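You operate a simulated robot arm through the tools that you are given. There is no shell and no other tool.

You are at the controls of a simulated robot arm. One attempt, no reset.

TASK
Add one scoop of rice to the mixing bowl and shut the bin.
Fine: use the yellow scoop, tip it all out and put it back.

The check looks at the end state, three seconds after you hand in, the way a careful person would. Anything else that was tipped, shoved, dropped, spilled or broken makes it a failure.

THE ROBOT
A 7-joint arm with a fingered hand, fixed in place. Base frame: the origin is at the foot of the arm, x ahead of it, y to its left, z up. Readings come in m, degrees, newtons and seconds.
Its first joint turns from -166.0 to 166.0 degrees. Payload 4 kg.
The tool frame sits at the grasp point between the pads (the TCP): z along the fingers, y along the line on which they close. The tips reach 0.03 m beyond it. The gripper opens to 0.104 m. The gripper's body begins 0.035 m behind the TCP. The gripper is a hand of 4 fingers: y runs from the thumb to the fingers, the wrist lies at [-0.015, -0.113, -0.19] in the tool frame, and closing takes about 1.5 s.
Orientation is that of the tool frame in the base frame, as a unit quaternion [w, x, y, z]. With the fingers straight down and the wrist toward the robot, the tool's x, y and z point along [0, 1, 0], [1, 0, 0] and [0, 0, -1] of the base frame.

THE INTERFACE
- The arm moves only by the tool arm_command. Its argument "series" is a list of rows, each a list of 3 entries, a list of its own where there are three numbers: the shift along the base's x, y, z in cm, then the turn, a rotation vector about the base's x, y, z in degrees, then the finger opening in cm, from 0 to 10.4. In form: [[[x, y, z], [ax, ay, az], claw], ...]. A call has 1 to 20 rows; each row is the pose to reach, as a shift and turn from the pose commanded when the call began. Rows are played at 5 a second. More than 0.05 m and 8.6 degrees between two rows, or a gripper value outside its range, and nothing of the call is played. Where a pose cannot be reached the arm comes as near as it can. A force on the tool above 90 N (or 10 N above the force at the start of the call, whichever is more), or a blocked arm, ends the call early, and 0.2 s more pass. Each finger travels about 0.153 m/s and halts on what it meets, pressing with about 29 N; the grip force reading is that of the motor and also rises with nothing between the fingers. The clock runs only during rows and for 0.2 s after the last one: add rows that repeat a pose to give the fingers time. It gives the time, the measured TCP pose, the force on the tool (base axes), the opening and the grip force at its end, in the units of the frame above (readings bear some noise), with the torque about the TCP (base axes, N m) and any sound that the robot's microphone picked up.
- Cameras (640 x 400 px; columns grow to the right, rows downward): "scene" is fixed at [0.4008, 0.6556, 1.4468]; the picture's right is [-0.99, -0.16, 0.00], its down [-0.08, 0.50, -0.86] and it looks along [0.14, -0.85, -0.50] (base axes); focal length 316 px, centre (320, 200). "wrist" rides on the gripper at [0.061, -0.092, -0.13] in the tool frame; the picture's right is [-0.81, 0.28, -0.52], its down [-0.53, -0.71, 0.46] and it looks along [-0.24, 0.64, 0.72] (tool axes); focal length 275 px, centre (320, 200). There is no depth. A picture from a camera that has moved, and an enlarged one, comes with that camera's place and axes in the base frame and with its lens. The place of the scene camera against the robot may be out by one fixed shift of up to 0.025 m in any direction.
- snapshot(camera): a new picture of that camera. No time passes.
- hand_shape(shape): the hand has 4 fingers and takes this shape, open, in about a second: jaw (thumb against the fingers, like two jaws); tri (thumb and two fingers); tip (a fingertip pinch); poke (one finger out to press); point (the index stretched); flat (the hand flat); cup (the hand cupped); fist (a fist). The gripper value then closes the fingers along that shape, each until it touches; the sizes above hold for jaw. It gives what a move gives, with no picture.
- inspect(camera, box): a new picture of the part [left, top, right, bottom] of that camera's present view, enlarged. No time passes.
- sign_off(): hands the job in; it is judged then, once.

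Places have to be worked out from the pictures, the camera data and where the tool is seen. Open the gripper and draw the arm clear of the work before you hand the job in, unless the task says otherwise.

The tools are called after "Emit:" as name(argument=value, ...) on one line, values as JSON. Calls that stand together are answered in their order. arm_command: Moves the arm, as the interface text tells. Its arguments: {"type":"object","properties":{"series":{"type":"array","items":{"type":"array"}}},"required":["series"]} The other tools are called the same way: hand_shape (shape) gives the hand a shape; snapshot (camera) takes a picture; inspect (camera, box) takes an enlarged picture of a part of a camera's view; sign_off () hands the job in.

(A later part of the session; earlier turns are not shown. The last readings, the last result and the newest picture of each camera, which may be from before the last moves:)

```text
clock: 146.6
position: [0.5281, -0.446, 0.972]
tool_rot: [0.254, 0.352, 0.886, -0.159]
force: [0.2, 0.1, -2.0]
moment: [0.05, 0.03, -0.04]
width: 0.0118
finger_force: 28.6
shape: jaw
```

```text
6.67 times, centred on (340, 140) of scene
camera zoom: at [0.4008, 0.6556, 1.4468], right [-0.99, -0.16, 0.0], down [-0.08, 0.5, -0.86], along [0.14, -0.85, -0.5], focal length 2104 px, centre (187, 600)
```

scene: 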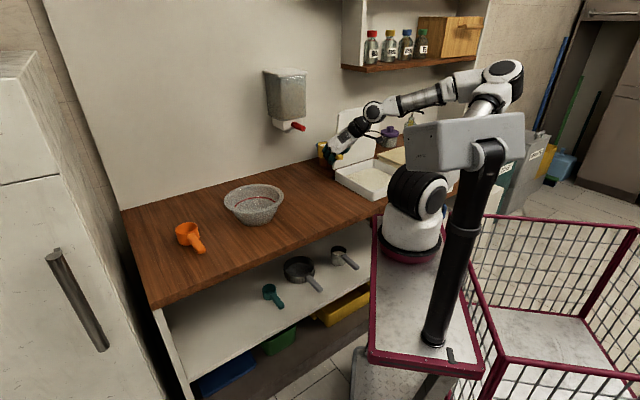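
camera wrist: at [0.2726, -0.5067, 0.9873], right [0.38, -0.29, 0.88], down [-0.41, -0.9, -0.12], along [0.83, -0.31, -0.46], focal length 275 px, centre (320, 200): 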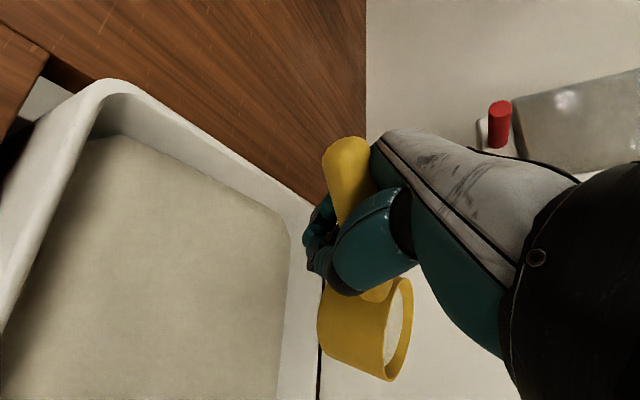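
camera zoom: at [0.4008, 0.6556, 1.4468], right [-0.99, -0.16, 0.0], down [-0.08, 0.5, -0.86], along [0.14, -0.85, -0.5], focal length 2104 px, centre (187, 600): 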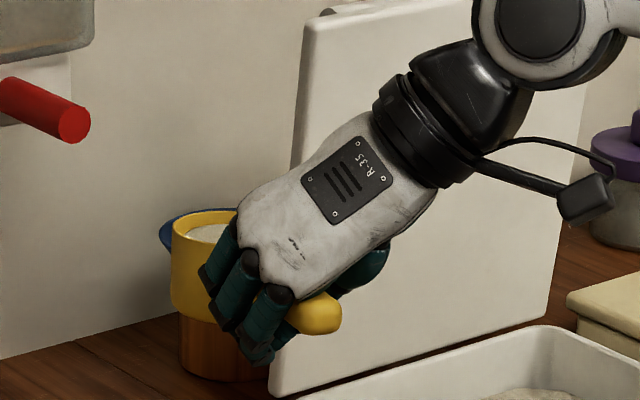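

The cup is level with rice clearly visible up to near the rim. Continue smoothly to above the bowl.

Emit:
arm_command(series=[[[0.5, 0.6, 0], [0, 0, 1], 0], [[1.6, 1.8, 0], [0, 0, 3], 0], [[3, 3.4, 0], [0, 0, 6], 0], [[4.6, 5.2, 0], [0, 0, 9], 0], [[6.2, 7, 0], [0, 0, 12], 0], [[7.8, 8.8, 0], [0, 0, 15], 0], [[9.4, 10.7, 0], [0, 0, 18], 0], [[11, 12.5, 0], [0, 0, 21.2], 0], [[12.6, 14.4, 0], [0, 0, 24.5], 0], [[14.2, 16.2, 0], [0, 0, 27.7], 0], [[15.8, 18, 0], [0, 0, 30.8], 0], [[17.3, 19.7, 0], [0, 0, 33.6], 0], [[18.5, 21.1, 0], [0, 0, 35.9], 0], [[19.2, 21.9, 0], [0, 0, 37.2], 0], [[19.3, 22.1, 0], [0, 0, 37.4], 0], [[19.3, 22.1, 0], [0, 0, 37.4], 0]])

Emit:
inspect(camera="wrist", box=[280, 200, 440, 400])

Emit:
snapshot(camera="scene")

Emit:
inspect(camera="scene", box=[200, 120, 320, 230])

```text
clock: 150.0
position: [0.7212, -0.2239, 0.9721]
tool_rot: [0.293, 0.05, 0.952, -0.068]
force: [0.2, -0.9, -1.5]
moment: [-0.01, 0.08, -0.01]
width: 0.0121
finger_force: 28.7
shape: jaw
```

```text
2.00 times, centred on (360, 300) of wrist
camera zoom: at [0.5864, -0.2923, 1.0533], right [0.42, 0.31, 0.85], down [0.59, -0.81, 0.0], along [0.69, 0.51, -0.52], focal length 551 px, centre (240, 0)
```

zoom: 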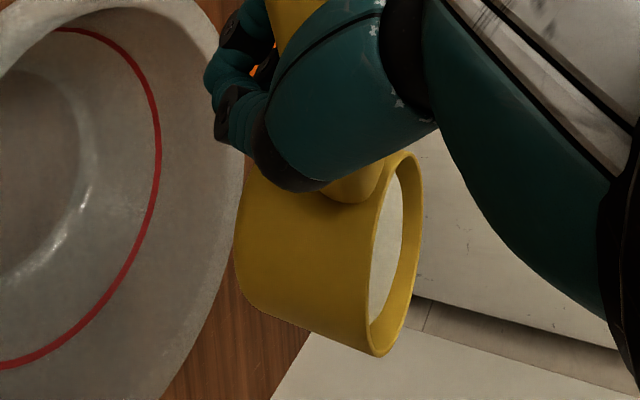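

```text
taken
```

scene: 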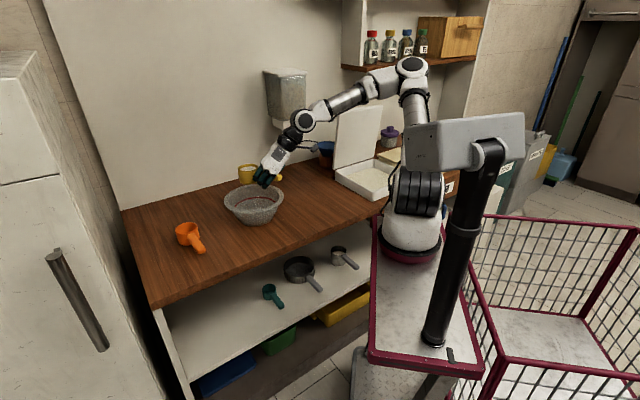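

```text
3.64 times, centred on (260, 175) of scene
camera zoom: at [0.4008, 0.6556, 1.4468], right [-0.99, -0.16, 0.0], down [-0.08, 0.5, -0.86], along [0.14, -0.85, -0.5], focal length 1148 px, centre (538, 291)
```

zoom: 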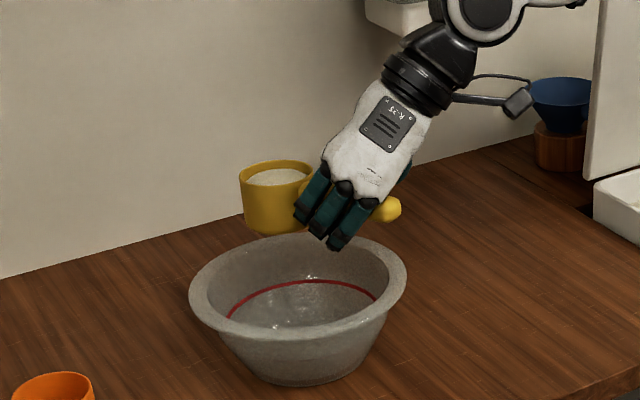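

The loaded scoop is right over the bowl and level. I'll shift 2.5 cm right and 4 cm up so the tipping mouth stays centred over the bowl, then begin rolling left.

Emit:
arm_command(series=[[[-0.3, -0.6, 1], [0, 0, 0], 0], [[-0.7, -1.4, 2.4], [0, 0, 0], 0], [[-1.1, -2.2, 3.8], [0, 0, 0], 0], [[-1.1, -2.2, 3.8], [0, 0, 0], 0]])

Emit:
inspect(camera="scene", box=[200, 110, 320, 230])

```text
clock: 151.0
position: [0.7093, -0.2467, 1.0109]
tool_rot: [0.292, 0.05, 0.953, -0.069]
force: [-0.5, -0.2, -2.1]
moment: [0.02, 0.06, 0.0]
width: 0.0117
finger_force: 29.4
shape: jaw
```

```text
3.33 times, centred on (260, 170) of scene
camera zoom: at [0.4008, 0.6556, 1.4468], right [-0.99, -0.16, 0.0], down [-0.08, 0.5, -0.86], along [0.14, -0.85, -0.5], focal length 1052 px, centre (520, 300)
```

zoom: 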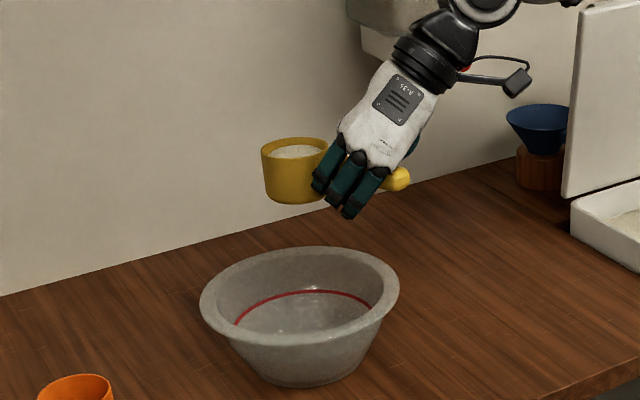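

Rice is visible near the rim and the geometry is right. Starting the pour: roll left 60° gradually.

Emit:
arm_command(series=[[[0, 0, 0], [-4.5, 2.3, 0], 0], [[0, 0, 0], [-9.8, 5, 0], 0], [[0, 0, 0], [-15.1, 7.7, 0], 0], [[0, 0, 0], [-20.5, 10.4, 0], 0], [[0, 0, 0], [-26.7, 13.6, 0], 0], [[0, 0, 0], [-33, 16.8, 0], 0], [[0, 0, 0], [-39.2, 20, 0], 0], [[0, 0, 0], [-46.3, 23.6, 0], 0], [[0, 0, 0], [-53.5, 27.2, 0], 0]])

Emit:
inspect(camera="scene", box=[200, 110, 320, 230])

```text
clock: 153.0
position: [0.7097, -0.247, 1.0102]
tool_rot: [0.06, -0.103, 0.86, -0.496]
force: [0.0, -1.0, -1.0]
moment: [0.03, 0.09, 0.03]
width: 0.0118
finger_force: 28.6
shape: jaw
```

```text
3.33 times, centred on (260, 170) of scene
camera zoom: at [0.4008, 0.6556, 1.4468], right [-0.99, -0.16, 0.0], down [-0.08, 0.5, -0.86], along [0.14, -0.85, -0.5], focal length 1052 px, centre (520, 300)
```

zoom: 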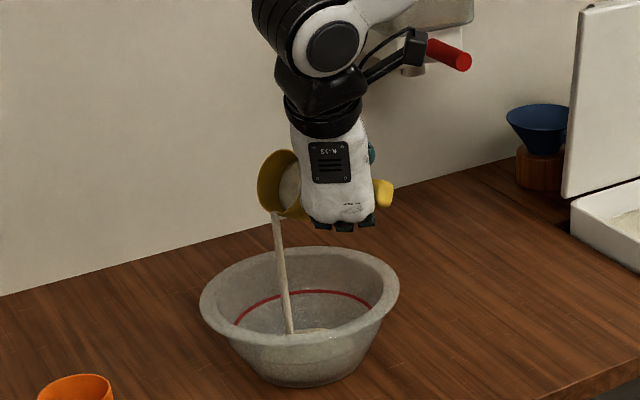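

Rice is streaming into the bowl, landing well inside. Continue rolling to about 125° and dwell there to empty it fully.

Emit:
arm_command(series=[[[0, 0, 0], [0, 0, 0], 0], [[0, 0, 0], [-5.3, 2.7, 0], 0], [[0, 0, 0], [-10.7, 5.4, 0], 0], [[0, 0, 0], [-16, 8.2, 0], 0], [[0, 0, 0], [-21.4, 10.9, 0], 0], [[0, 0, 0], [-26.7, 13.6, 0], 0], [[0, 0, 0], [-33, 16.8, 0], 0], [[0, 0, 0], [-39.2, 20, 0], 0], [[0, 0, 0], [-45.4, 23.2, 0], 0], [[0, 0, 0], [-51.7, 26.3, 0], 0], [[0, 0, 0], [-57.9, 29.5, 0], 0], [[0, 0, 0], [-57.9, 29.5, 0], 0], [[0, 0, 0], [-57.9, 29.5, 0], 0], [[0, 0, 0], [-57.9, 29.5, 0], 0], [[0, 0, 0], [-57.9, 29.5, 0], 0]])

Emit:
snapshot(camera="scene")

Emit:
inspect(camera="scene", box=[200, 110, 320, 230])

Emit:
snapshot(camera="wrist")

```text
clock: 156.2
position: [0.7101, -0.2471, 1.0106]
tool_rot: [0.209, 0.235, -0.503, 0.805]
force: [-0.2, 0.8, -0.3]
moment: [-0.03, 0.04, -0.04]
width: 0.0115
finger_force: 29.8
shape: jaw
```

```text
taken
```

scene: 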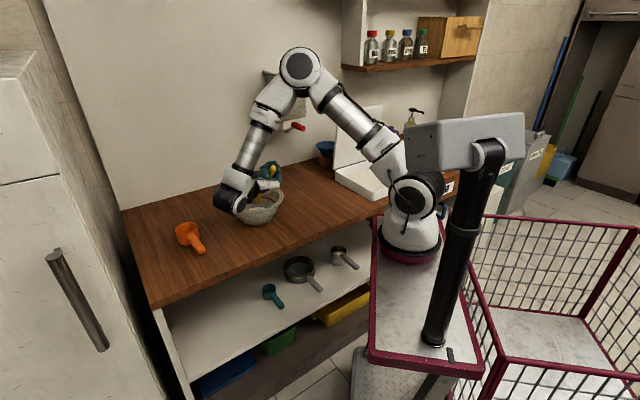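

```text
3.33 times, centred on (260, 170) of scene
camera zoom: at [0.4008, 0.6556, 1.4468], right [-0.99, -0.16, 0.0], down [-0.08, 0.5, -0.86], along [0.14, -0.85, -0.5], focal length 1052 px, centre (520, 300)
```

zoom: 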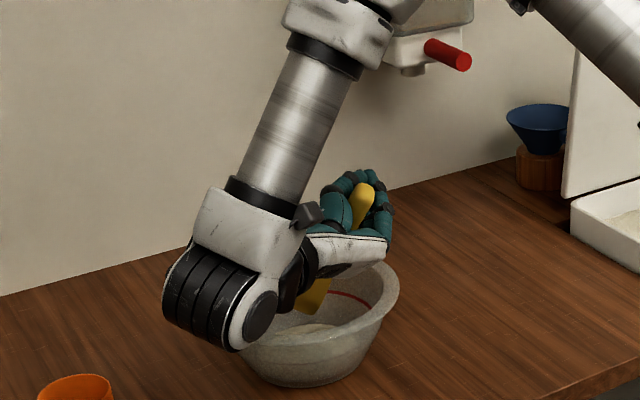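

```text
taken
camera wrist: at [0.6915, -0.0861, 1.0616], right [0.4, 0.28, -0.87], down [0.91, -0.18, 0.37], along [-0.05, -0.94, -0.33], focal length 275 px, centre (320, 200)
```

wrist: 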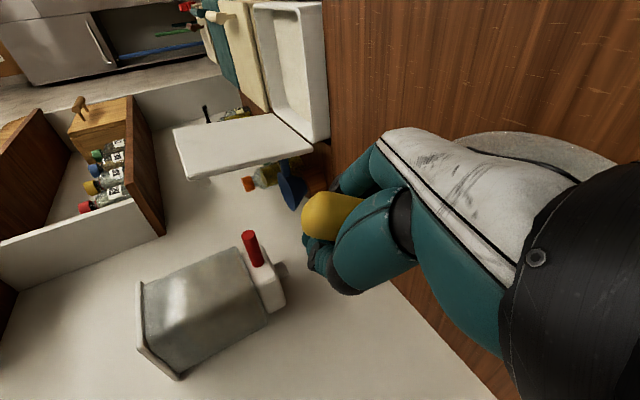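

The pour is done; the scoop also rotated in the grip and its cup hangs near the bowl. I'll zoom to check for spills and the cup's position.

Emit:
inspect(camera="scene", box=[230, 150, 290, 230])

Emit:
inspect(camera="wrist", box=[260, 120, 560, 320])

```text
5.00 times, centred on (260, 190) of scene
camera zoom: at [0.4008, 0.6556, 1.4468], right [-0.99, -0.16, 0.0], down [-0.08, 0.5, -0.86], along [0.14, -0.85, -0.5], focal length 1578 px, centre (620, 250)
```

zoom: 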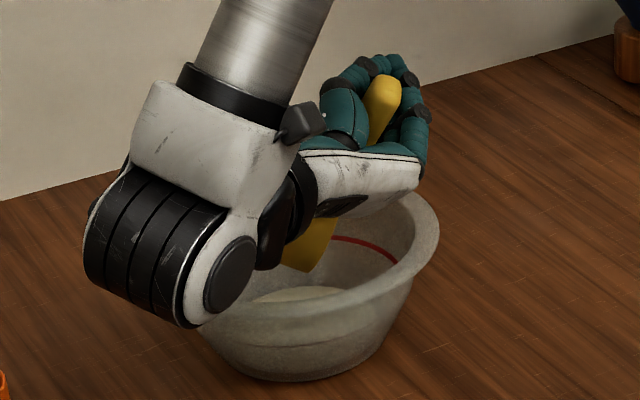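

```text
2.00 times, centred on (410, 220) of wrist
camera zoom: at [0.6915, -0.0861, 1.0616], right [0.4, 0.28, -0.87], down [0.91, -0.18, 0.37], along [-0.05, -0.94, -0.33], focal length 551 px, centre (140, 160)
```

zoom: 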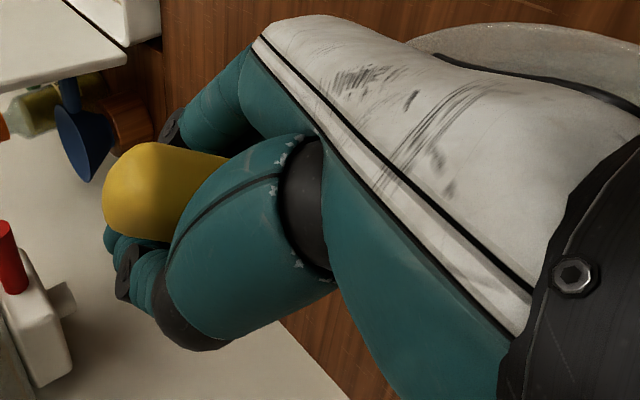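

Rice is in the bowl with no spill visible, and no load on the scoop. I'll lift straight up clear of the bowl, then unroll.

Emit:
arm_command(series=[[[0, 0, 1.5], [0, 0, 0], 0], [[0, 0, 3.5], [0, 0, 0], 0], [[0, 0, 6], [0, 0, 0], 0], [[0, 0, 9], [0, 0, 0], 0], [[0, 0, 12], [0, 0, 0], 0], [[0, 0, 14], [0, 0, 0], 0], [[0, 0, 14], [0, 0, 0], 0]])

Emit:
inspect(camera="scene", box=[210, 90, 310, 230])

Emit:
inspect(camera="scene", box=[210, 170, 300, 230])

```text
clock: 157.8
position: [0.7093, -0.2478, 1.1504]
tool_rot: [0.209, 0.236, -0.503, 0.805]
force: [-0.4, -0.3, -0.2]
moment: [-0.04, 0.02, 0.0]
width: 0.0113
finger_force: 29.1
shape: jaw
```

```text
2.86 times, centred on (260, 160) of scene
camera zoom: at [0.4008, 0.6556, 1.4468], right [-0.99, -0.16, 0.0], down [-0.08, 0.5, -0.86], along [0.14, -0.85, -0.5], focal length 902 px, centre (491, 314)
```

zoom: 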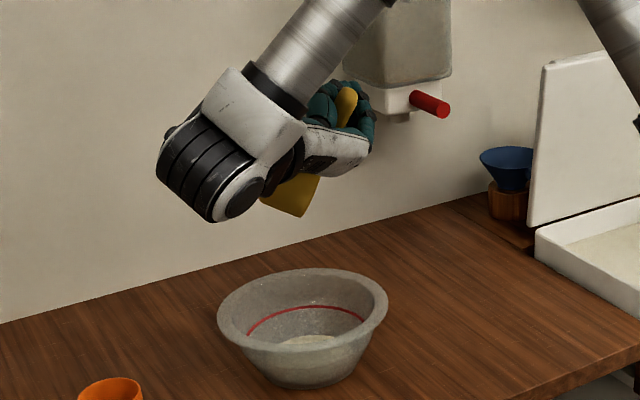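

```text
6.67 times, centred on (255, 200) of scene
camera zoom: at [0.4008, 0.6556, 1.4468], right [-0.99, -0.16, 0.0], down [-0.08, 0.5, -0.86], along [0.14, -0.85, -0.5], focal length 2104 px, centre (753, 200)
```

zoom: 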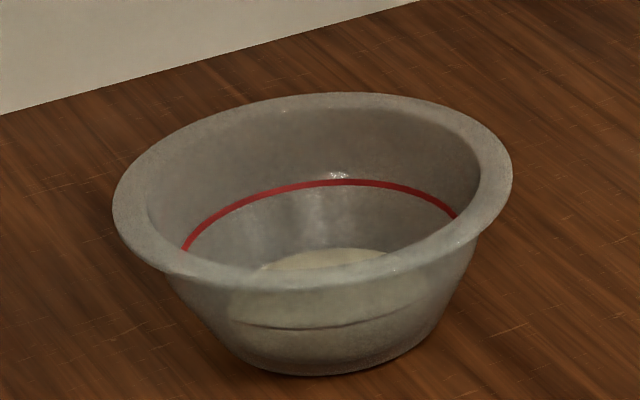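

The bowl has its rice, nothing is spilled and it hasn't moved. Now I'll unroll the hand up here and see how the scoop sits.

Emit:
arm_command(series=[[[0, 0, 0], [7.1, -3.6, 0], 0], [[0, 0, 0], [14.3, -7.3, 0], 0], [[0, 0, 0], [21.4, -10.9, 0], 0], [[0, 0, 0], [28.5, -14.5, 0], 0], [[0, 0, 0], [35.6, -18.2, 0], 0], [[0, 0, 0], [42.8, -21.8, 0], 0], [[0, 0, 0], [49.9, -25.4, 0], 0], [[0, 0, 0], [57, -29.1, 0], 0], [[0, 0, 0], [64.2, -32.7, 0], 0], [[0, 0, 0], [71.3, -36.3, 0], 0], [[0, 0, 0], [78.4, -40, 0], 0], [[0, 0, 0], [85.5, -43.6, 0], 0], [[0, 0, 0], [92.7, -47.2, 0], 0], [[0, 0, 0], [99.8, -50.8, 0], 0], [[0, 0, 0], [106.9, -54.5, 0], 0], [[0, 0, 0], [111.4, -56.7, 0], 0], [[0, 0, 0], [111.4, -56.7, 0], 0]])

Emit:
snapshot(camera="scene")

Emit:
inspect(camera="scene", box=[220, 80, 340, 180])

Emit:
snapshot(camera="wrist")

```text
clock: 161.4
position: [0.7103, -0.2465, 1.1504]
tool_rot: [0.293, 0.051, 0.952, -0.067]
force: [0.2, 0.7, -0.7]
moment: [0.0, 0.08, -0.01]
width: 0.0118
finger_force: 29.4
shape: jaw
```

```text
taken
```

scene: 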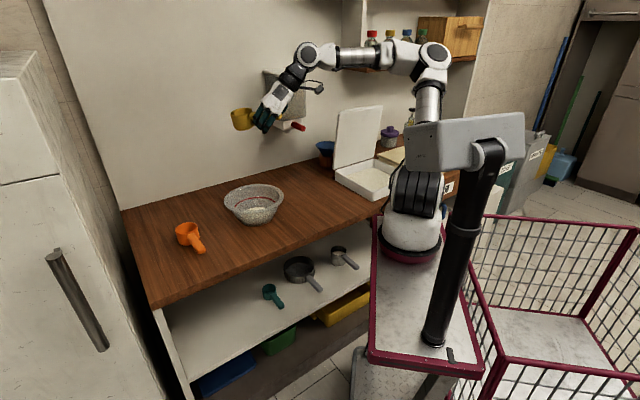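

```text
4.00 times, centred on (280, 130) of scene
camera zoom: at [0.4008, 0.6556, 1.4468], right [-0.99, -0.16, 0.0], down [-0.08, 0.5, -0.86], along [0.14, -0.85, -0.5], focal length 1262 px, centre (480, 480)
```

zoom: 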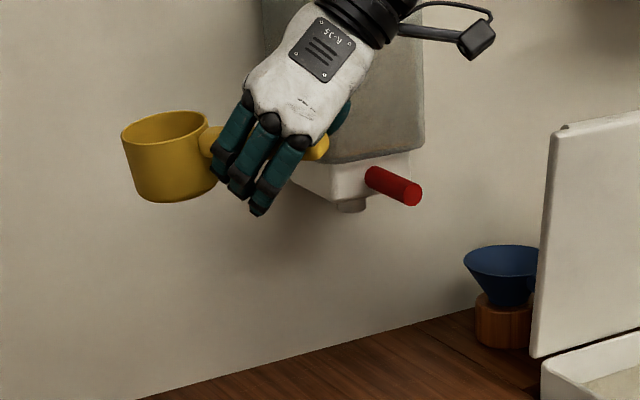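

```text
taken
camera wrist: at [0.575, -0.3144, 1.2313], right [0.42, 0.31, 0.85], down [0.59, -0.8, 0.0], along [0.69, 0.51, -0.52], focal length 275 px, centre (320, 200)
```

wrist: 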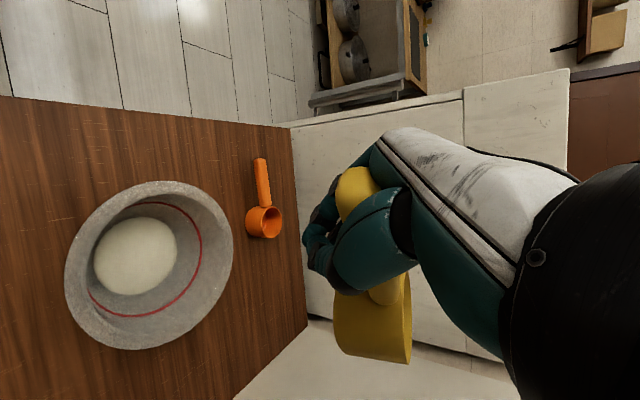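

The scoop is empty and the wrist view shows the rice in the bowl. I'll zoom to measure the scoop's attitude in the hand for placing it back.

Emit:
inspect(camera="wrist", box=[280, 140, 460, 380])

Emit:
inspect(camera="scene", box=[240, 95, 310, 150])

```text
1.67 times, centred on (370, 260) of wrist
camera zoom: at [0.575, -0.3144, 1.2313], right [0.42, 0.31, 0.85], down [0.59, -0.8, 0.0], along [0.69, 0.51, -0.52], focal length 459 px, centre (237, 100)
```

zoom: 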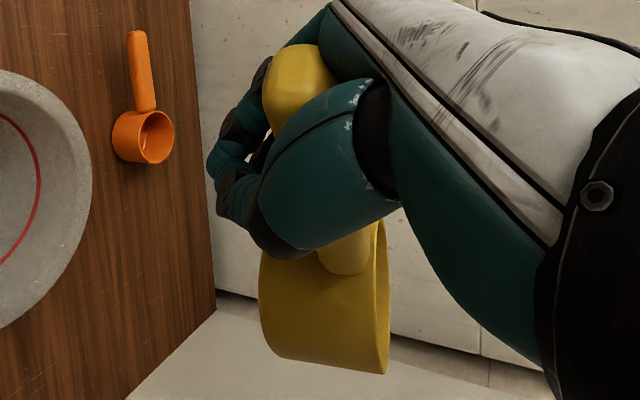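

```text
7.27 times, centred on (275, 122) of scene
camera zoom: at [0.4008, 0.6556, 1.4468], right [-0.99, -0.16, 0.0], down [-0.08, 0.5, -0.86], along [0.14, -0.85, -0.5], focal length 2295 px, centre (647, 764)
```

zoom: 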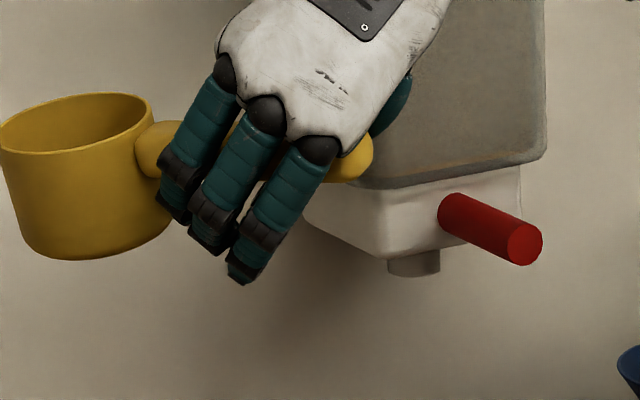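

The scoop is empty; its cup leans about 11° left with the handle azimuth near -20°. I'll level it, then yaw -29° and move above its original spot.

Emit:
arm_command(series=[[[0, 0, 0], [3.9, -4.1, 0], 0], [[0, 0, 0], [7.8, -8.3, 0], 0], [[0, 0, 0], [7.8, -8.3, 0], 0]])

Emit:
arm_command(series=[[[-1.4, -1.6, 0], [0, 0, -3], 0], [[-2.8, -3.2, 0], [0, 0, -6], 0], [[-4.2, -4.9, 0], [0, 0, -9], 0], [[-5.6, -6.6, 0], [0, 0, -12], 0], [[-7, -8.2, 0], [0, 0, -15], 0], [[-8.4, -9.9, 0], [0, 0, -18], 0], [[-9.8, -11.5, -1], [0, 0, -21], 0], [[-11.2, -13.2, -3], [0, 0, -24], 0], [[-12.6, -14.8, -6], [0, 0, -27], 0], [[-13.75, -16.2, -9], [0, 0, -29], 0], [[-13.75, -16.2, -12], [0, 0, -29], 0], [[-13.75, -16.2, -15], [0, 0, -29], 0], [[-13.75, -16.2, -15], [0, 0, -29], 0]])

Emit:
snapshot(camera="scene")

Emit:
inspect(camera="scene", box=[280, 110, 370, 190])

Emit:
inspect(camera="wrist", box=[240, 120, 480, 400])

```text
clock: 162.2
position: [0.7095, -0.247, 1.1501]
tool_rot: [0.357, 0.075, 0.931, 0.0]
force: [-0.1, -0.2, -0.7]
moment: [-0.01, 0.04, 0.01]
width: 0.0116
finger_force: 29.0
shape: jaw
```

```text
clock: 165.0
position: [0.5723, -0.41, 1.0003]
tool_rot: [0.345, 0.306, 0.883, -0.089]
force: [-0.4, 0.2, -0.5]
moment: [0.03, 0.0, 0.0]
width: 0.0116
finger_force: 28.9
shape: jaw
```

```text
taken
```

scene: 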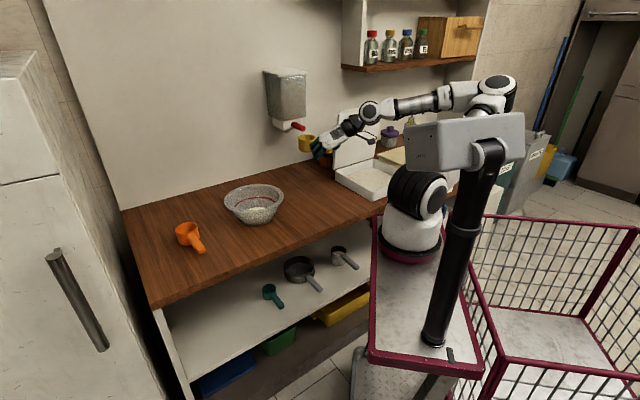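

```text
5.00 times, centred on (325, 150) of scene
camera zoom: at [0.4008, 0.6556, 1.4468], right [-0.99, -0.16, 0.0], down [-0.08, 0.5, -0.86], along [0.14, -0.85, -0.5], focal length 1578 px, centre (295, 450)
```

zoom: 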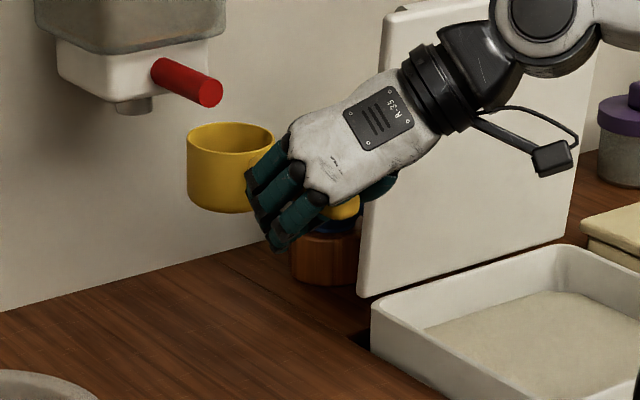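

```text
1.43 times, centred on (360, 260) of wrist
camera zoom: at [0.4098, -0.4066, 1.0509], right [0.34, 0.02, 0.94], down [0.13, -0.99, -0.02], along [0.93, 0.13, -0.34], focal length 393 px, centre (263, 114)
```

zoom: 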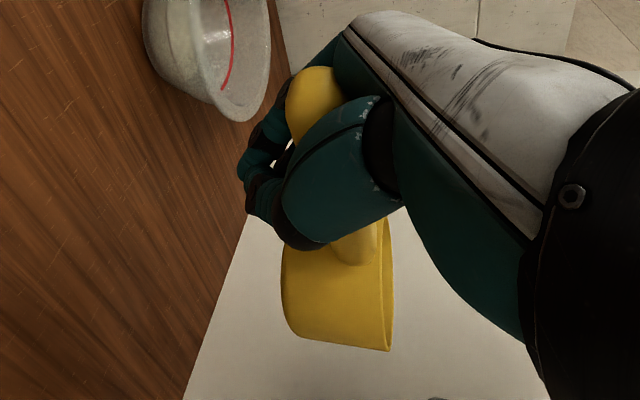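

The cup is upright and empty over its original area. I'll fine-tune yaw by -8.5° to match the original handle direction, centre it, and lower partway.

Emit:
arm_command(series=[[[0.6, 0.2, -2], [0, 0, -3], 0], [[1.2, 0.3, -4], [0, 0, -6], 0], [[1.84, 0.47, -6], [0, 0, -8.5], 0], [[1.84, 0.47, -6], [0, 0, -8.5], 0]])

Emit:
arm_command(series=[[[0, 0, 0], [4.7, 4.1, 0], 0], [[0, 0, 0], [9.4, 8.3, 0], 0], [[0, 0, 0], [14.1, 12.4, 0], 0], [[0, 0, -1], [18.75, 16.5, 0], 0], [[0, 0, -3], [18.75, 16.5, 0], 0], [[0, 0, -5], [18.75, 16.5, 0], 0], [[0, 0, -5], [18.75, 16.5, 0], 0]])

Emit:
inspect(camera="scene", box=[280, 140, 360, 210])

Emit:
inspect(camera="wrist", box=[240, 120, 480, 400])

```text
clock: 166.0
position: [0.5889, -0.4057, 0.94]
tool_rot: [0.338, 0.37, 0.858, -0.113]
force: [-0.3, 0.7, -0.9]
moment: [0.05, 0.02, -0.01]
width: 0.0118
finger_force: 28.8
shape: jaw
```

```text
clock: 167.6
position: [0.591, -0.4044, 0.89]
tool_rot: [0.147, 0.4, 0.904, -0.024]
force: [0.9, 0.5, -0.7]
moment: [0.01, 0.02, -0.01]
width: 0.0117
finger_force: 28.8
shape: jaw
```

```text
5.71 times, centred on (320, 175) of scene
camera zoom: at [0.4008, 0.6556, 1.4468], right [-0.99, -0.16, 0.0], down [-0.08, 0.5, -0.86], along [0.14, -0.85, -0.5], focal length 1803 px, centre (320, 343)
```

zoom: 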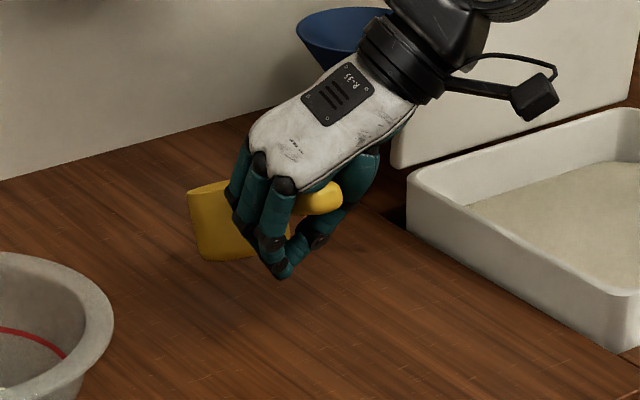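

```text
1.43 times, centred on (360, 260) of wrist
camera zoom: at [0.4526, -0.4023, 0.9896], right [0.59, -0.31, 0.75], down [-0.07, -0.94, -0.33], along [0.8, 0.15, -0.58], focal length 393 px, centre (263, 114)
```

zoom: 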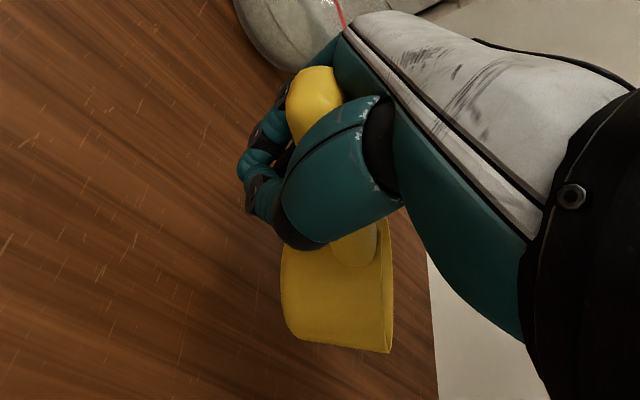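

Nose-down about 25° as planned so the cup's front edge touches before the fingertips. Lowering to contact.

Emit:
arm_command(series=[[[0, 0, -1.5], [0, 0, 0], 0], [[0, 0, -2.7], [0, 0, 0], 0], [[0, 0, -3.5], [0, 0, 0], 0], [[0, 0, -4], [0, 0, 0], 0], [[0, 0, -4], [0, 0, 0], 0]])

Emit:
inspect(camera="scene", box=[280, 140, 360, 210])

Emit:
inspect(camera="wrist", box=[240, 120, 480, 400])

```text
clock: 168.8
position: [0.5906, -0.4032, 0.848]
tool_rot: [0.148, 0.4, 0.904, -0.025]
force: [-0.3, 0.5, 0.7]
moment: [0.0, -0.02, -0.01]
width: 0.0115
finger_force: 28.9
shape: jaw
```

```text
5.71 times, centred on (320, 175) of scene
camera zoom: at [0.4008, 0.6556, 1.4468], right [-0.99, -0.16, 0.0], down [-0.08, 0.5, -0.86], along [0.14, -0.85, -0.5], focal length 1803 px, centre (320, 343)
```

zoom: 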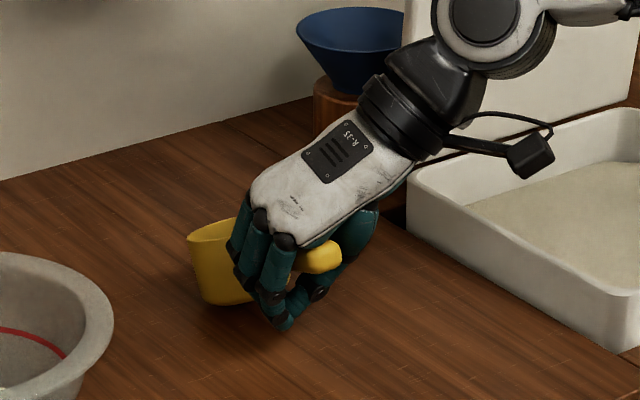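

```text
1.43 times, centred on (360, 260) of wrist
camera zoom: at [0.4526, -0.4025, 0.9499], right [0.59, -0.31, 0.75], down [-0.07, -0.94, -0.33], along [0.81, 0.15, -0.58], focal length 393 px, centre (263, 114)
```

zoom: 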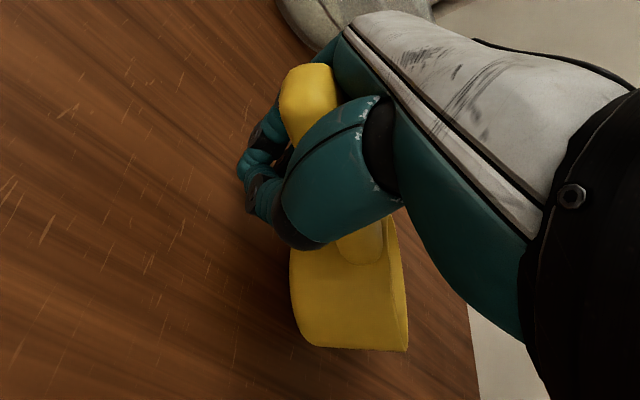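

The front edge has touched and the scoop is rotating toward flat. A few millimetres more, then open slowly.

Emit:
arm_command(series=[[[0, 0, -0.3], [0, 0, 0], 0], [[0, 0, -0.5], [0, 0, 0], 0], [[0, 0, -0.5], [0, 0, 0], 0]])

Emit:
arm_command(series=[[[0, 0, 0], [0, 0, 0], 1.2], [[0, 0, 0], [0, 0, 0], 1.4], [[0, 0, 0], [0, 0, 0], 1.6], [[0, 0, 0], [0, 0, 0], 1.9], [[0, 0, 0], [0, 0, 0], 2.3], [[0, 0, 0], [0, 0, 0], 2.8], [[0, 0, 0], [0, 0, 0], 3.3], [[0, 0, 0], [0, 0, 0], 3.3], [[0, 0, 0], [0, 0, 0], 3.3]])

Emit:
inspect(camera="scene", box=[280, 140, 360, 210])

Emit:
inspect(camera="wrist", box=[240, 120, 480, 400])

```text
clock: 169.6
position: [0.5895, -0.4031, 0.8442]
tool_rot: [0.147, 0.399, 0.905, -0.024]
force: [0.0, -0.3, 0.1]
moment: [0.0, 0.01, -0.01]
width: 0.0118
finger_force: 28.3
shape: jaw
```

```text
clock: 171.6
position: [0.5914, -0.4042, 0.8436]
tool_rot: [0.148, 0.4, 0.904, -0.024]
force: [0.8, 0.2, -0.2]
moment: [0.03, 0.02, -0.01]
width: 0.0328
finger_force: 0.1
shape: jaw
```

```text
5.71 times, centred on (320, 175) of scene
camera zoom: at [0.4008, 0.6556, 1.4468], right [-0.99, -0.16, 0.0], down [-0.08, 0.5, -0.86], along [0.14, -0.85, -0.5], focal length 1803 px, centre (320, 343)
```

zoom: 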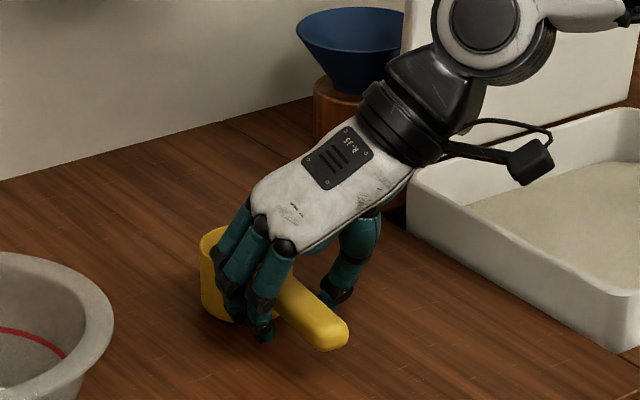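

```text
1.43 times, centred on (360, 260) of wrist
camera zoom: at [0.4526, -0.4027, 0.9451], right [0.59, -0.31, 0.75], down [-0.07, -0.94, -0.33], along [0.8, 0.15, -0.58], focal length 393 px, centre (263, 114)
```

zoom: 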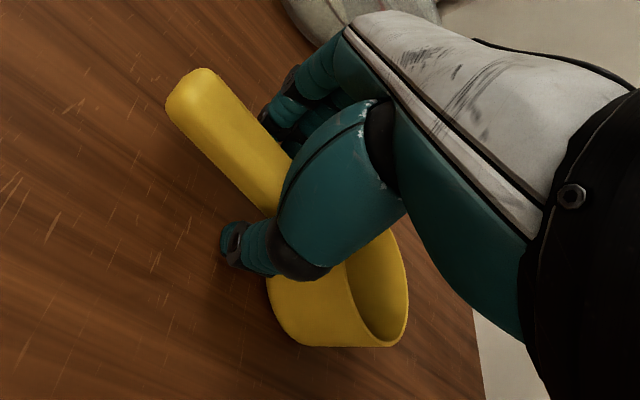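

The scoop is flat on the table again. I'll open a bit more, raise straight up, and compare its position with the original.

Emit:
arm_command(series=[[[0, 0, 0], [0, 0, 0], 4.2], [[0, 0, 0.5], [0, 0, 0], 5], [[0, 0, 2], [0, 0, 0], 5], [[0, 0, 4], [0, 0, 0], 5], [[0, 0, 7], [0, 0, 0], 5], [[0, 0, 10], [0, 0, 0], 5], [[0, 0, 14], [0, 0, 0], 5], [[0, 0, 16], [0, 0, 0], 5], [[0, 0, 16], [0, 0, 0], 5]])

Emit:
inspect(camera="scene", box=[280, 160, 360, 220])

Emit:
snapshot(camera="wrist")

Emit:
snapshot(camera="scene")

```text
clock: 173.6
position: [0.5914, -0.4039, 1.0051]
tool_rot: [0.147, 0.4, 0.904, -0.026]
force: [-1.0, -1.0, -0.1]
moment: [0.02, 0.0, 0.04]
width: 0.0496
finger_force: 0.0
shape: jaw
```

```text
6.67 times, centred on (320, 190) of scene
camera zoom: at [0.4008, 0.6556, 1.4468], right [-0.99, -0.16, 0.0], down [-0.08, 0.5, -0.86], along [0.14, -0.85, -0.5], focal length 2104 px, centre (320, 267)
```

zoom: 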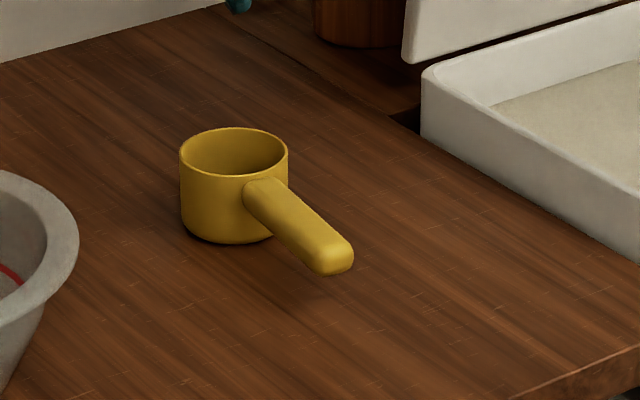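

```text
taken
camera wrist: at [0.4523, -0.4025, 1.1053], right [0.59, -0.31, 0.75], down [-0.07, -0.94, -0.33], along [0.8, 0.15, -0.58], focal length 275 px, centre (320, 200)
```

wrist: 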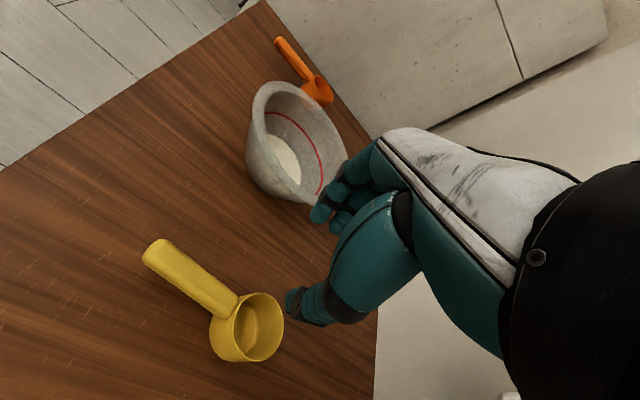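

```text
taken
```

scene: 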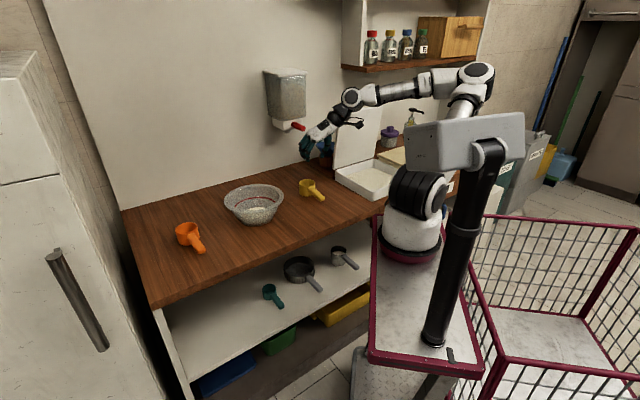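

The scoop is upright and empty, about 3 cm from its start point; I'll fine-tune that afterwards. First the bin: I'll raise the hand and turn it back to the lid-gripping orientation.

Emit:
arm_command(series=[[[0, 0, 4], [0, 0, 0], 5], [[-0.5, -0.2, 8], [1.5, 0.3, -7], 5], [[-2, -0.6, 11], [3.1, 0.7, -14.4], 5], [[-3.5, -1, 14], [4.6, 1, -21.6], 5], [[-5, -1.5, 17], [6.2, 1.4, -28.8], 5], [[-6.6, -2, 20], [7.7, 1.7, -36], 5], [[-8.3, -2.5, 22.5], [9.3, 2.1, -43.3], 5], [[-10, -3, 24.5], [10.8, 2.4, -50.5], 5], [[-11.7, -3.5, 24.5], [12.3, 2.7, -57.7], 5], [[-13.4, -4, 24.5], [13.9, 3.1, -64.9], 5], [[-15, -4.5, 24.5], [15.4, 3.4, -72.1], 5], [[-16.7, -4.9, 24.5], [17, 3.8, -79.3], 5], [[-16.7, -4.9, 24.5], [18.5, 4.1, -86.5], 4.4], [[-16.7, -4.9, 24.5], [18.5, 4.1, -86.5], 4.4]])

Emit:
snapshot(camera="scene")

Emit:
snapshot(camera="wrist")

```text
clock: 176.6
position: [0.4234, -0.4529, 1.2504]
tool_rot: [0.001, 0.924, 0.383, 0.0]
force: [-0.5, 0.1, 0.2]
moment: [0.0, -0.01, -0.01]
width: 0.0445
finger_force: 0.0
shape: jaw
```

```text
taken
```

scene: 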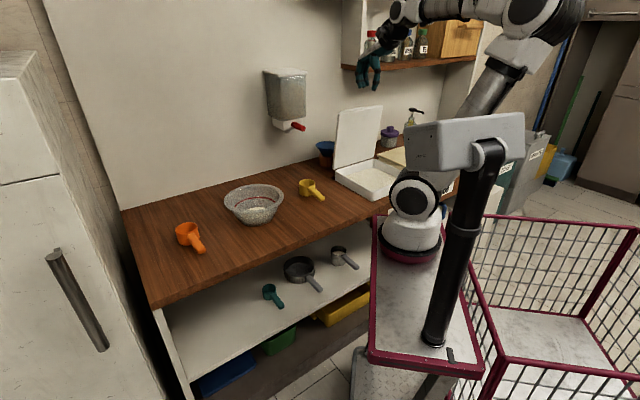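

```text
taken
camera wrist: at [0.402, -0.346, 1.3805], right [-0.38, -0.77, 0.52], down [-0.88, 0.13, -0.46], along [0.28, -0.63, -0.72], focal length 275 px, centre (320, 200)
```

wrist: 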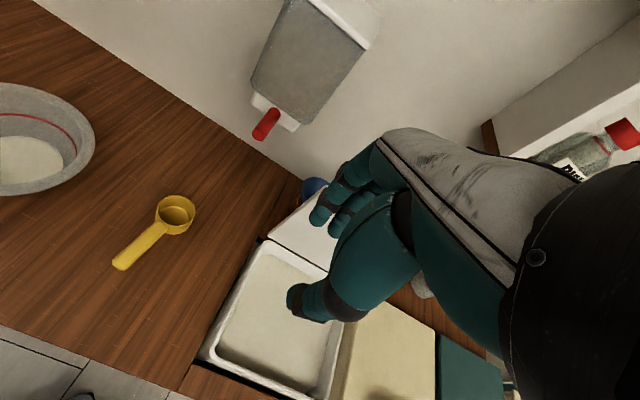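

Orientation reached and everything on the counter looks undisturbed. I'll go over the open lid to the hover pose above its handle bar, retracing my earlier exit path.

Emit:
arm_command(series=[[[-2.5, -3.2, 0], [1, 1, 0], 4.4], [[-5, -6.4, 0], [2, 2, 0], 4.4], [[-7.4, -9.5, -0.5], [3, 3, 0], 4.4], [[-9.8, -12.7, -1], [4, 4, 0], 4.4], [[-7.3, -15.2, -1], [6.2, 6.2, 0], 4.4], [[-4.8, -17.7, -1], [8.4, 8.4, 0], 4.4], [[-2.3, -20.2, -1], [10.6, 10.6, 0], 4.4], [[0.2, -22.7, -2], [12.8, 12.8, 0], 4.4], [[2.7, -25.2, -2], [15, 15, 0], 4.4], [[5.3, -27.8, -3], [17.3, 17.3, 0], 4.4], [[7.8, -30.3, -4.5], [19.5, 19.5, 0], 4.4], [[7.8, -30.3, -6.1], [19.5, 19.5, 0], 4.4], [[7.8, -30.3, -6.1], [19.5, 19.5, 0], 4.4]])

Emit:
snapshot(camera="scene")

Emit:
snapshot(camera="wrist")

```text
clock: 179.4
position: [0.5016, -0.7569, 1.1889]
tool_rot: [-0.22, 0.897, 0.372, -0.091]
force: [-0.2, 0.0, 0.1]
moment: [-0.01, -0.01, 0.01]
width: 0.0441
finger_force: 0.0
shape: jaw
```

```text
taken
```

scene: 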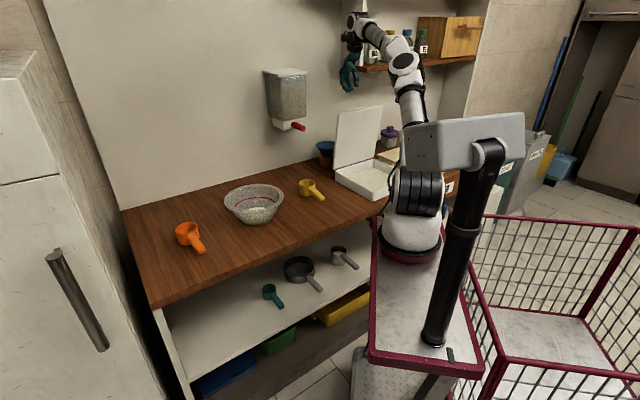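

```text
taken
camera wrist: at [0.5305, -0.7002, 1.346], right [-0.23, -0.92, 0.33], down [-0.97, 0.22, -0.07], along [0.0, -0.34, -0.94], focal length 275 px, centre (320, 200)
```

wrist: 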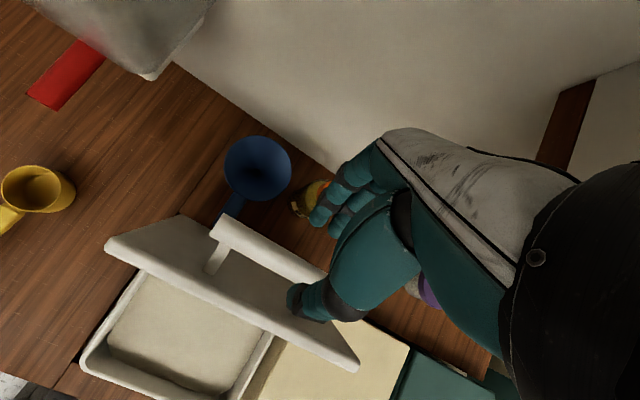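

The lid is exactly where I left it. I'll descend on the bar along the reverse of my withdrawal path.

Emit:
arm_command(series=[[[0, 0, -3], [0, 0, 0], 4.4], [[0, 0, -5.5], [0, 0, 0], 4.4], [[0, 0, -7.57], [0, 0, 0], 4.4], [[-0.31, 0.31, -8.4], [0, 0, 0], 4.4], [[-0.64, 0.64, -9.3], [0, 0, 0], 4.4], [[-0.98, 0.98, -10.2], [0, 0, 0], 4.4], [[-1.31, 1.31, -11.1], [0, 0, 0], 4.4], [[-1.64, 1.64, -12], [0, 0, 0], 4.4], [[-1.64, 1.64, -12], [0, 0, 0], 4.4]])

Emit:
inspect(camera="wrist", box=[180, 130, 460, 350])

Emit:
inspect(camera="scene", box=[320, 20, 480, 180])

```text
clock: 181.4
position: [0.4854, -0.7398, 1.0682]
tool_rot: [-0.22, 0.897, 0.372, -0.091]
force: [0.4, 0.1, -0.3]
moment: [0.01, 0.01, -0.01]
width: 0.0434
finger_force: 0.1
shape: jaw
```

```text
1.82 times, centred on (320, 240) of wrist
camera zoom: at [0.5132, -0.6824, 1.227], right [-0.23, -0.91, 0.33], down [-0.97, 0.22, -0.08], along [0.0, -0.34, -0.94], focal length 500 px, centre (320, 127)
```

zoom: 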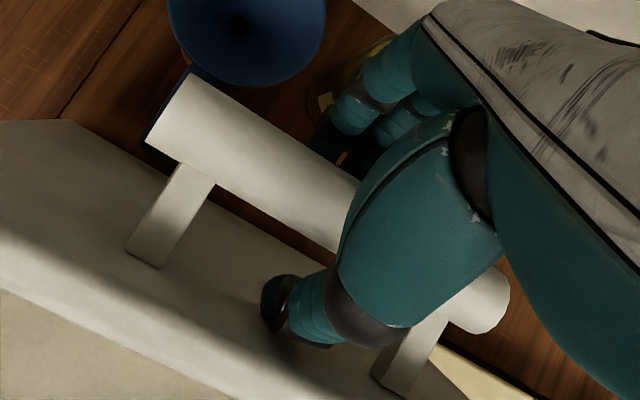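

```text
2.50 times, centred on (400, 100) of scene
camera zoom: at [0.4008, 0.6556, 1.4468], right [-0.99, -0.16, 0.0], down [-0.08, 0.5, -0.86], along [0.14, -0.85, -0.5], focal length 789 px, centre (120, 450)
```

zoom: 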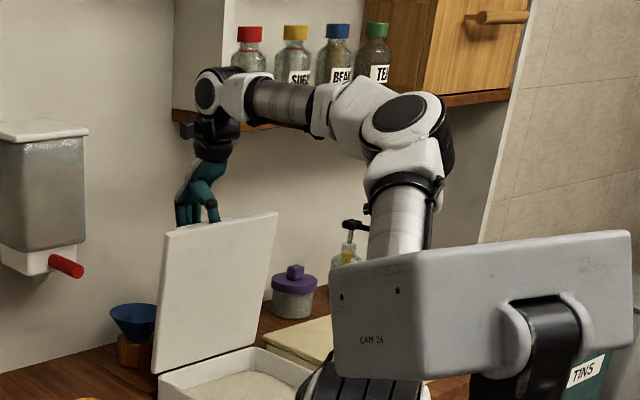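

The bar sits between fingers and thumb exactly as before. Closing on it now.

Emit:
arm_command(series=[[[0, 0, 0], [0, 0, 0], 3.2], [[0, 0, 0], [0, 0, 0], 2], [[0, 0, 0], [0, 0, 0], 1], [[0, 0, 0], [0, 0, 0], 0], [[0, 0, 0], [0, 0, 0], 0], [[0, 0, 0], [0, 0, 0], 0], [[0, 0, 0], [0, 0, 0], 0]])

Emit:
inspect(camera="wrist", box=[180, 130, 460, 350])

```text
clock: 183.0
position: [0.4845, -0.7399, 1.0689]
tool_rot: [-0.218, 0.898, 0.372, -0.09]
force: [-2.1, 1.2, -13.6]
moment: [-0.04, -0.12, 0.07]
width: 0.0095
finger_force: 29.2
shape: jaw
```

```text
1.82 times, centred on (320, 240) of wrist
camera zoom: at [0.5132, -0.6829, 1.2264], right [-0.23, -0.92, 0.33], down [-0.97, 0.22, -0.07], along [0.0, -0.34, -0.94], focal length 500 px, centre (320, 127)
```

zoom: 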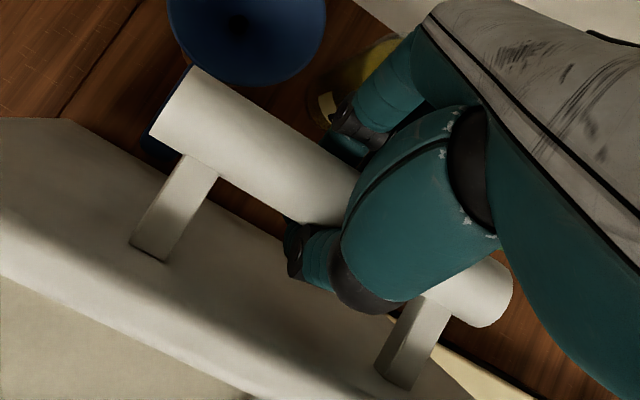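

Gripped. Now I'll bring the lid forward along the reverse of the opening arc, from 90° to about 75°.

Emit:
arm_command(series=[[[-0.67, 0.67, 0.16], [0, 0, 0], 0], [[-1.33, 1.33, 0.31], [0, 0, 0], 0], [[-2.02, 2.02, 0.39], [0, 0, 0], 0], [[-2.67, 2.67, 0.46], [0, 0, 0], 0], [[-3.35, 3.35, 0.46], [0, 0, 0], 0], [[-4.02, 4.02, 0.44], [0, 0, 0], 0], [[-4.02, 4.02, 0.44], [0, 0, 0], 0]])

Emit:
snapshot(camera="wrist")

Emit:
inspect(camera="scene", box=[320, 20, 480, 180])

```text
clock: 184.6
position: [0.446, -0.7002, 1.0718]
tool_rot: [-0.221, 0.897, 0.372, -0.091]
force: [1.1, -6.0, -36.6]
moment: [-0.28, -0.35, 0.0]
width: 0.0083
finger_force: 29.3
shape: jaw
```

```text
taken
camera wrist: at [0.4743, -0.6439, 1.2297], right [-0.23, -0.92, 0.33], down [-0.97, 0.22, -0.07], along [0.0, -0.34, -0.94], focal length 275 px, centre (320, 200)
```

wrist: 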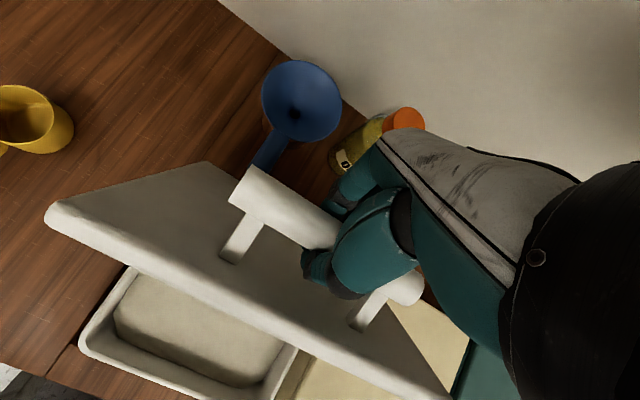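

```text
2.50 times, centred on (400, 100) of scene
camera zoom: at [0.4008, 0.6556, 1.4468], right [-0.99, -0.16, 0.0], down [-0.08, 0.5, -0.86], along [0.14, -0.85, -0.5], focal length 789 px, centre (120, 450)
```

zoom: 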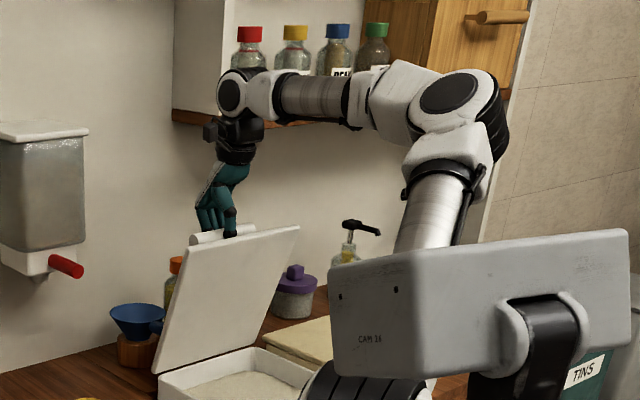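

The pull is 37 N downward, so my arc is slightly high. I'll continue from 75° to 60° with the path lowered by about 0.7 cm.

Emit:
arm_command(series=[[[-0.3, 0.3, -0.5], [0, 0, 0], 0], [[-0.9, 0.9, -0.75], [0, 0, 0], 0], [[-1.5, 1.5, -0.9], [0, 0, 0], 0], [[-2.1, 2.1, -1.05], [0, 0, 0], 0], [[-2.7, 2.7, -1.2], [0, 0, 0], 0], [[-3.3, 3.3, -1.35], [0, 0, 0], 0], [[-3.97, 3.97, -1.5], [0, 0, 0], 0], [[-3.97, 3.97, -1.5], [0, 0, 0], 0]])

Emit:
inspect(camera="wrist", box=[180, 130, 460, 350])

Emit:
inspect(camera="scene", box=[320, 60, 480, 200])

```text
clock: 186.4
position: [0.4068, -0.6598, 1.0571]
tool_rot: [-0.22, 0.897, 0.372, -0.09]
force: [5.3, -8.4, -25.4]
moment: [-0.13, -0.18, 0.0]
width: 0.0083
finger_force: 29.1
shape: jaw
```

```text
1.82 times, centred on (320, 240) of wrist
camera zoom: at [0.4344, -0.6037, 1.2152], right [-0.23, -0.92, 0.33], down [-0.97, 0.22, -0.07], along [0.0, -0.34, -0.94], focal length 500 px, centre (320, 127)
```

zoom: 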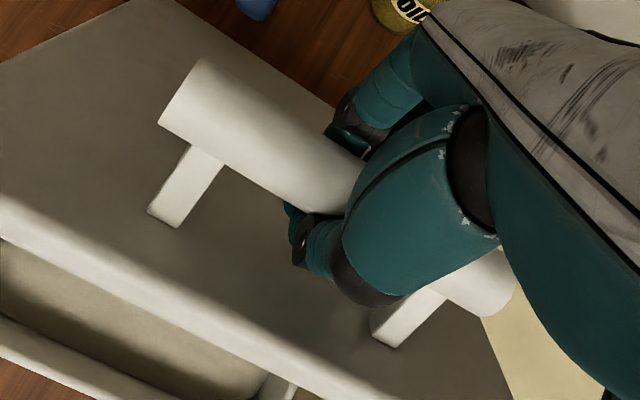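

```text
2.86 times, centred on (400, 130) of scene
camera zoom: at [0.4008, 0.6556, 1.4468], right [-0.99, -0.16, 0.0], down [-0.08, 0.5, -0.86], along [0.14, -0.85, -0.5], focal length 902 px, centre (91, 400)
```

zoom: 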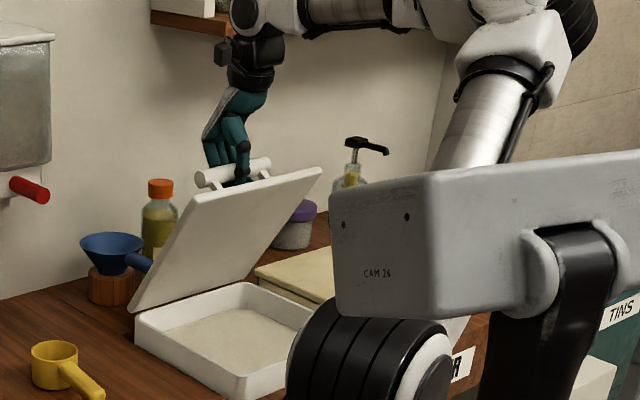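

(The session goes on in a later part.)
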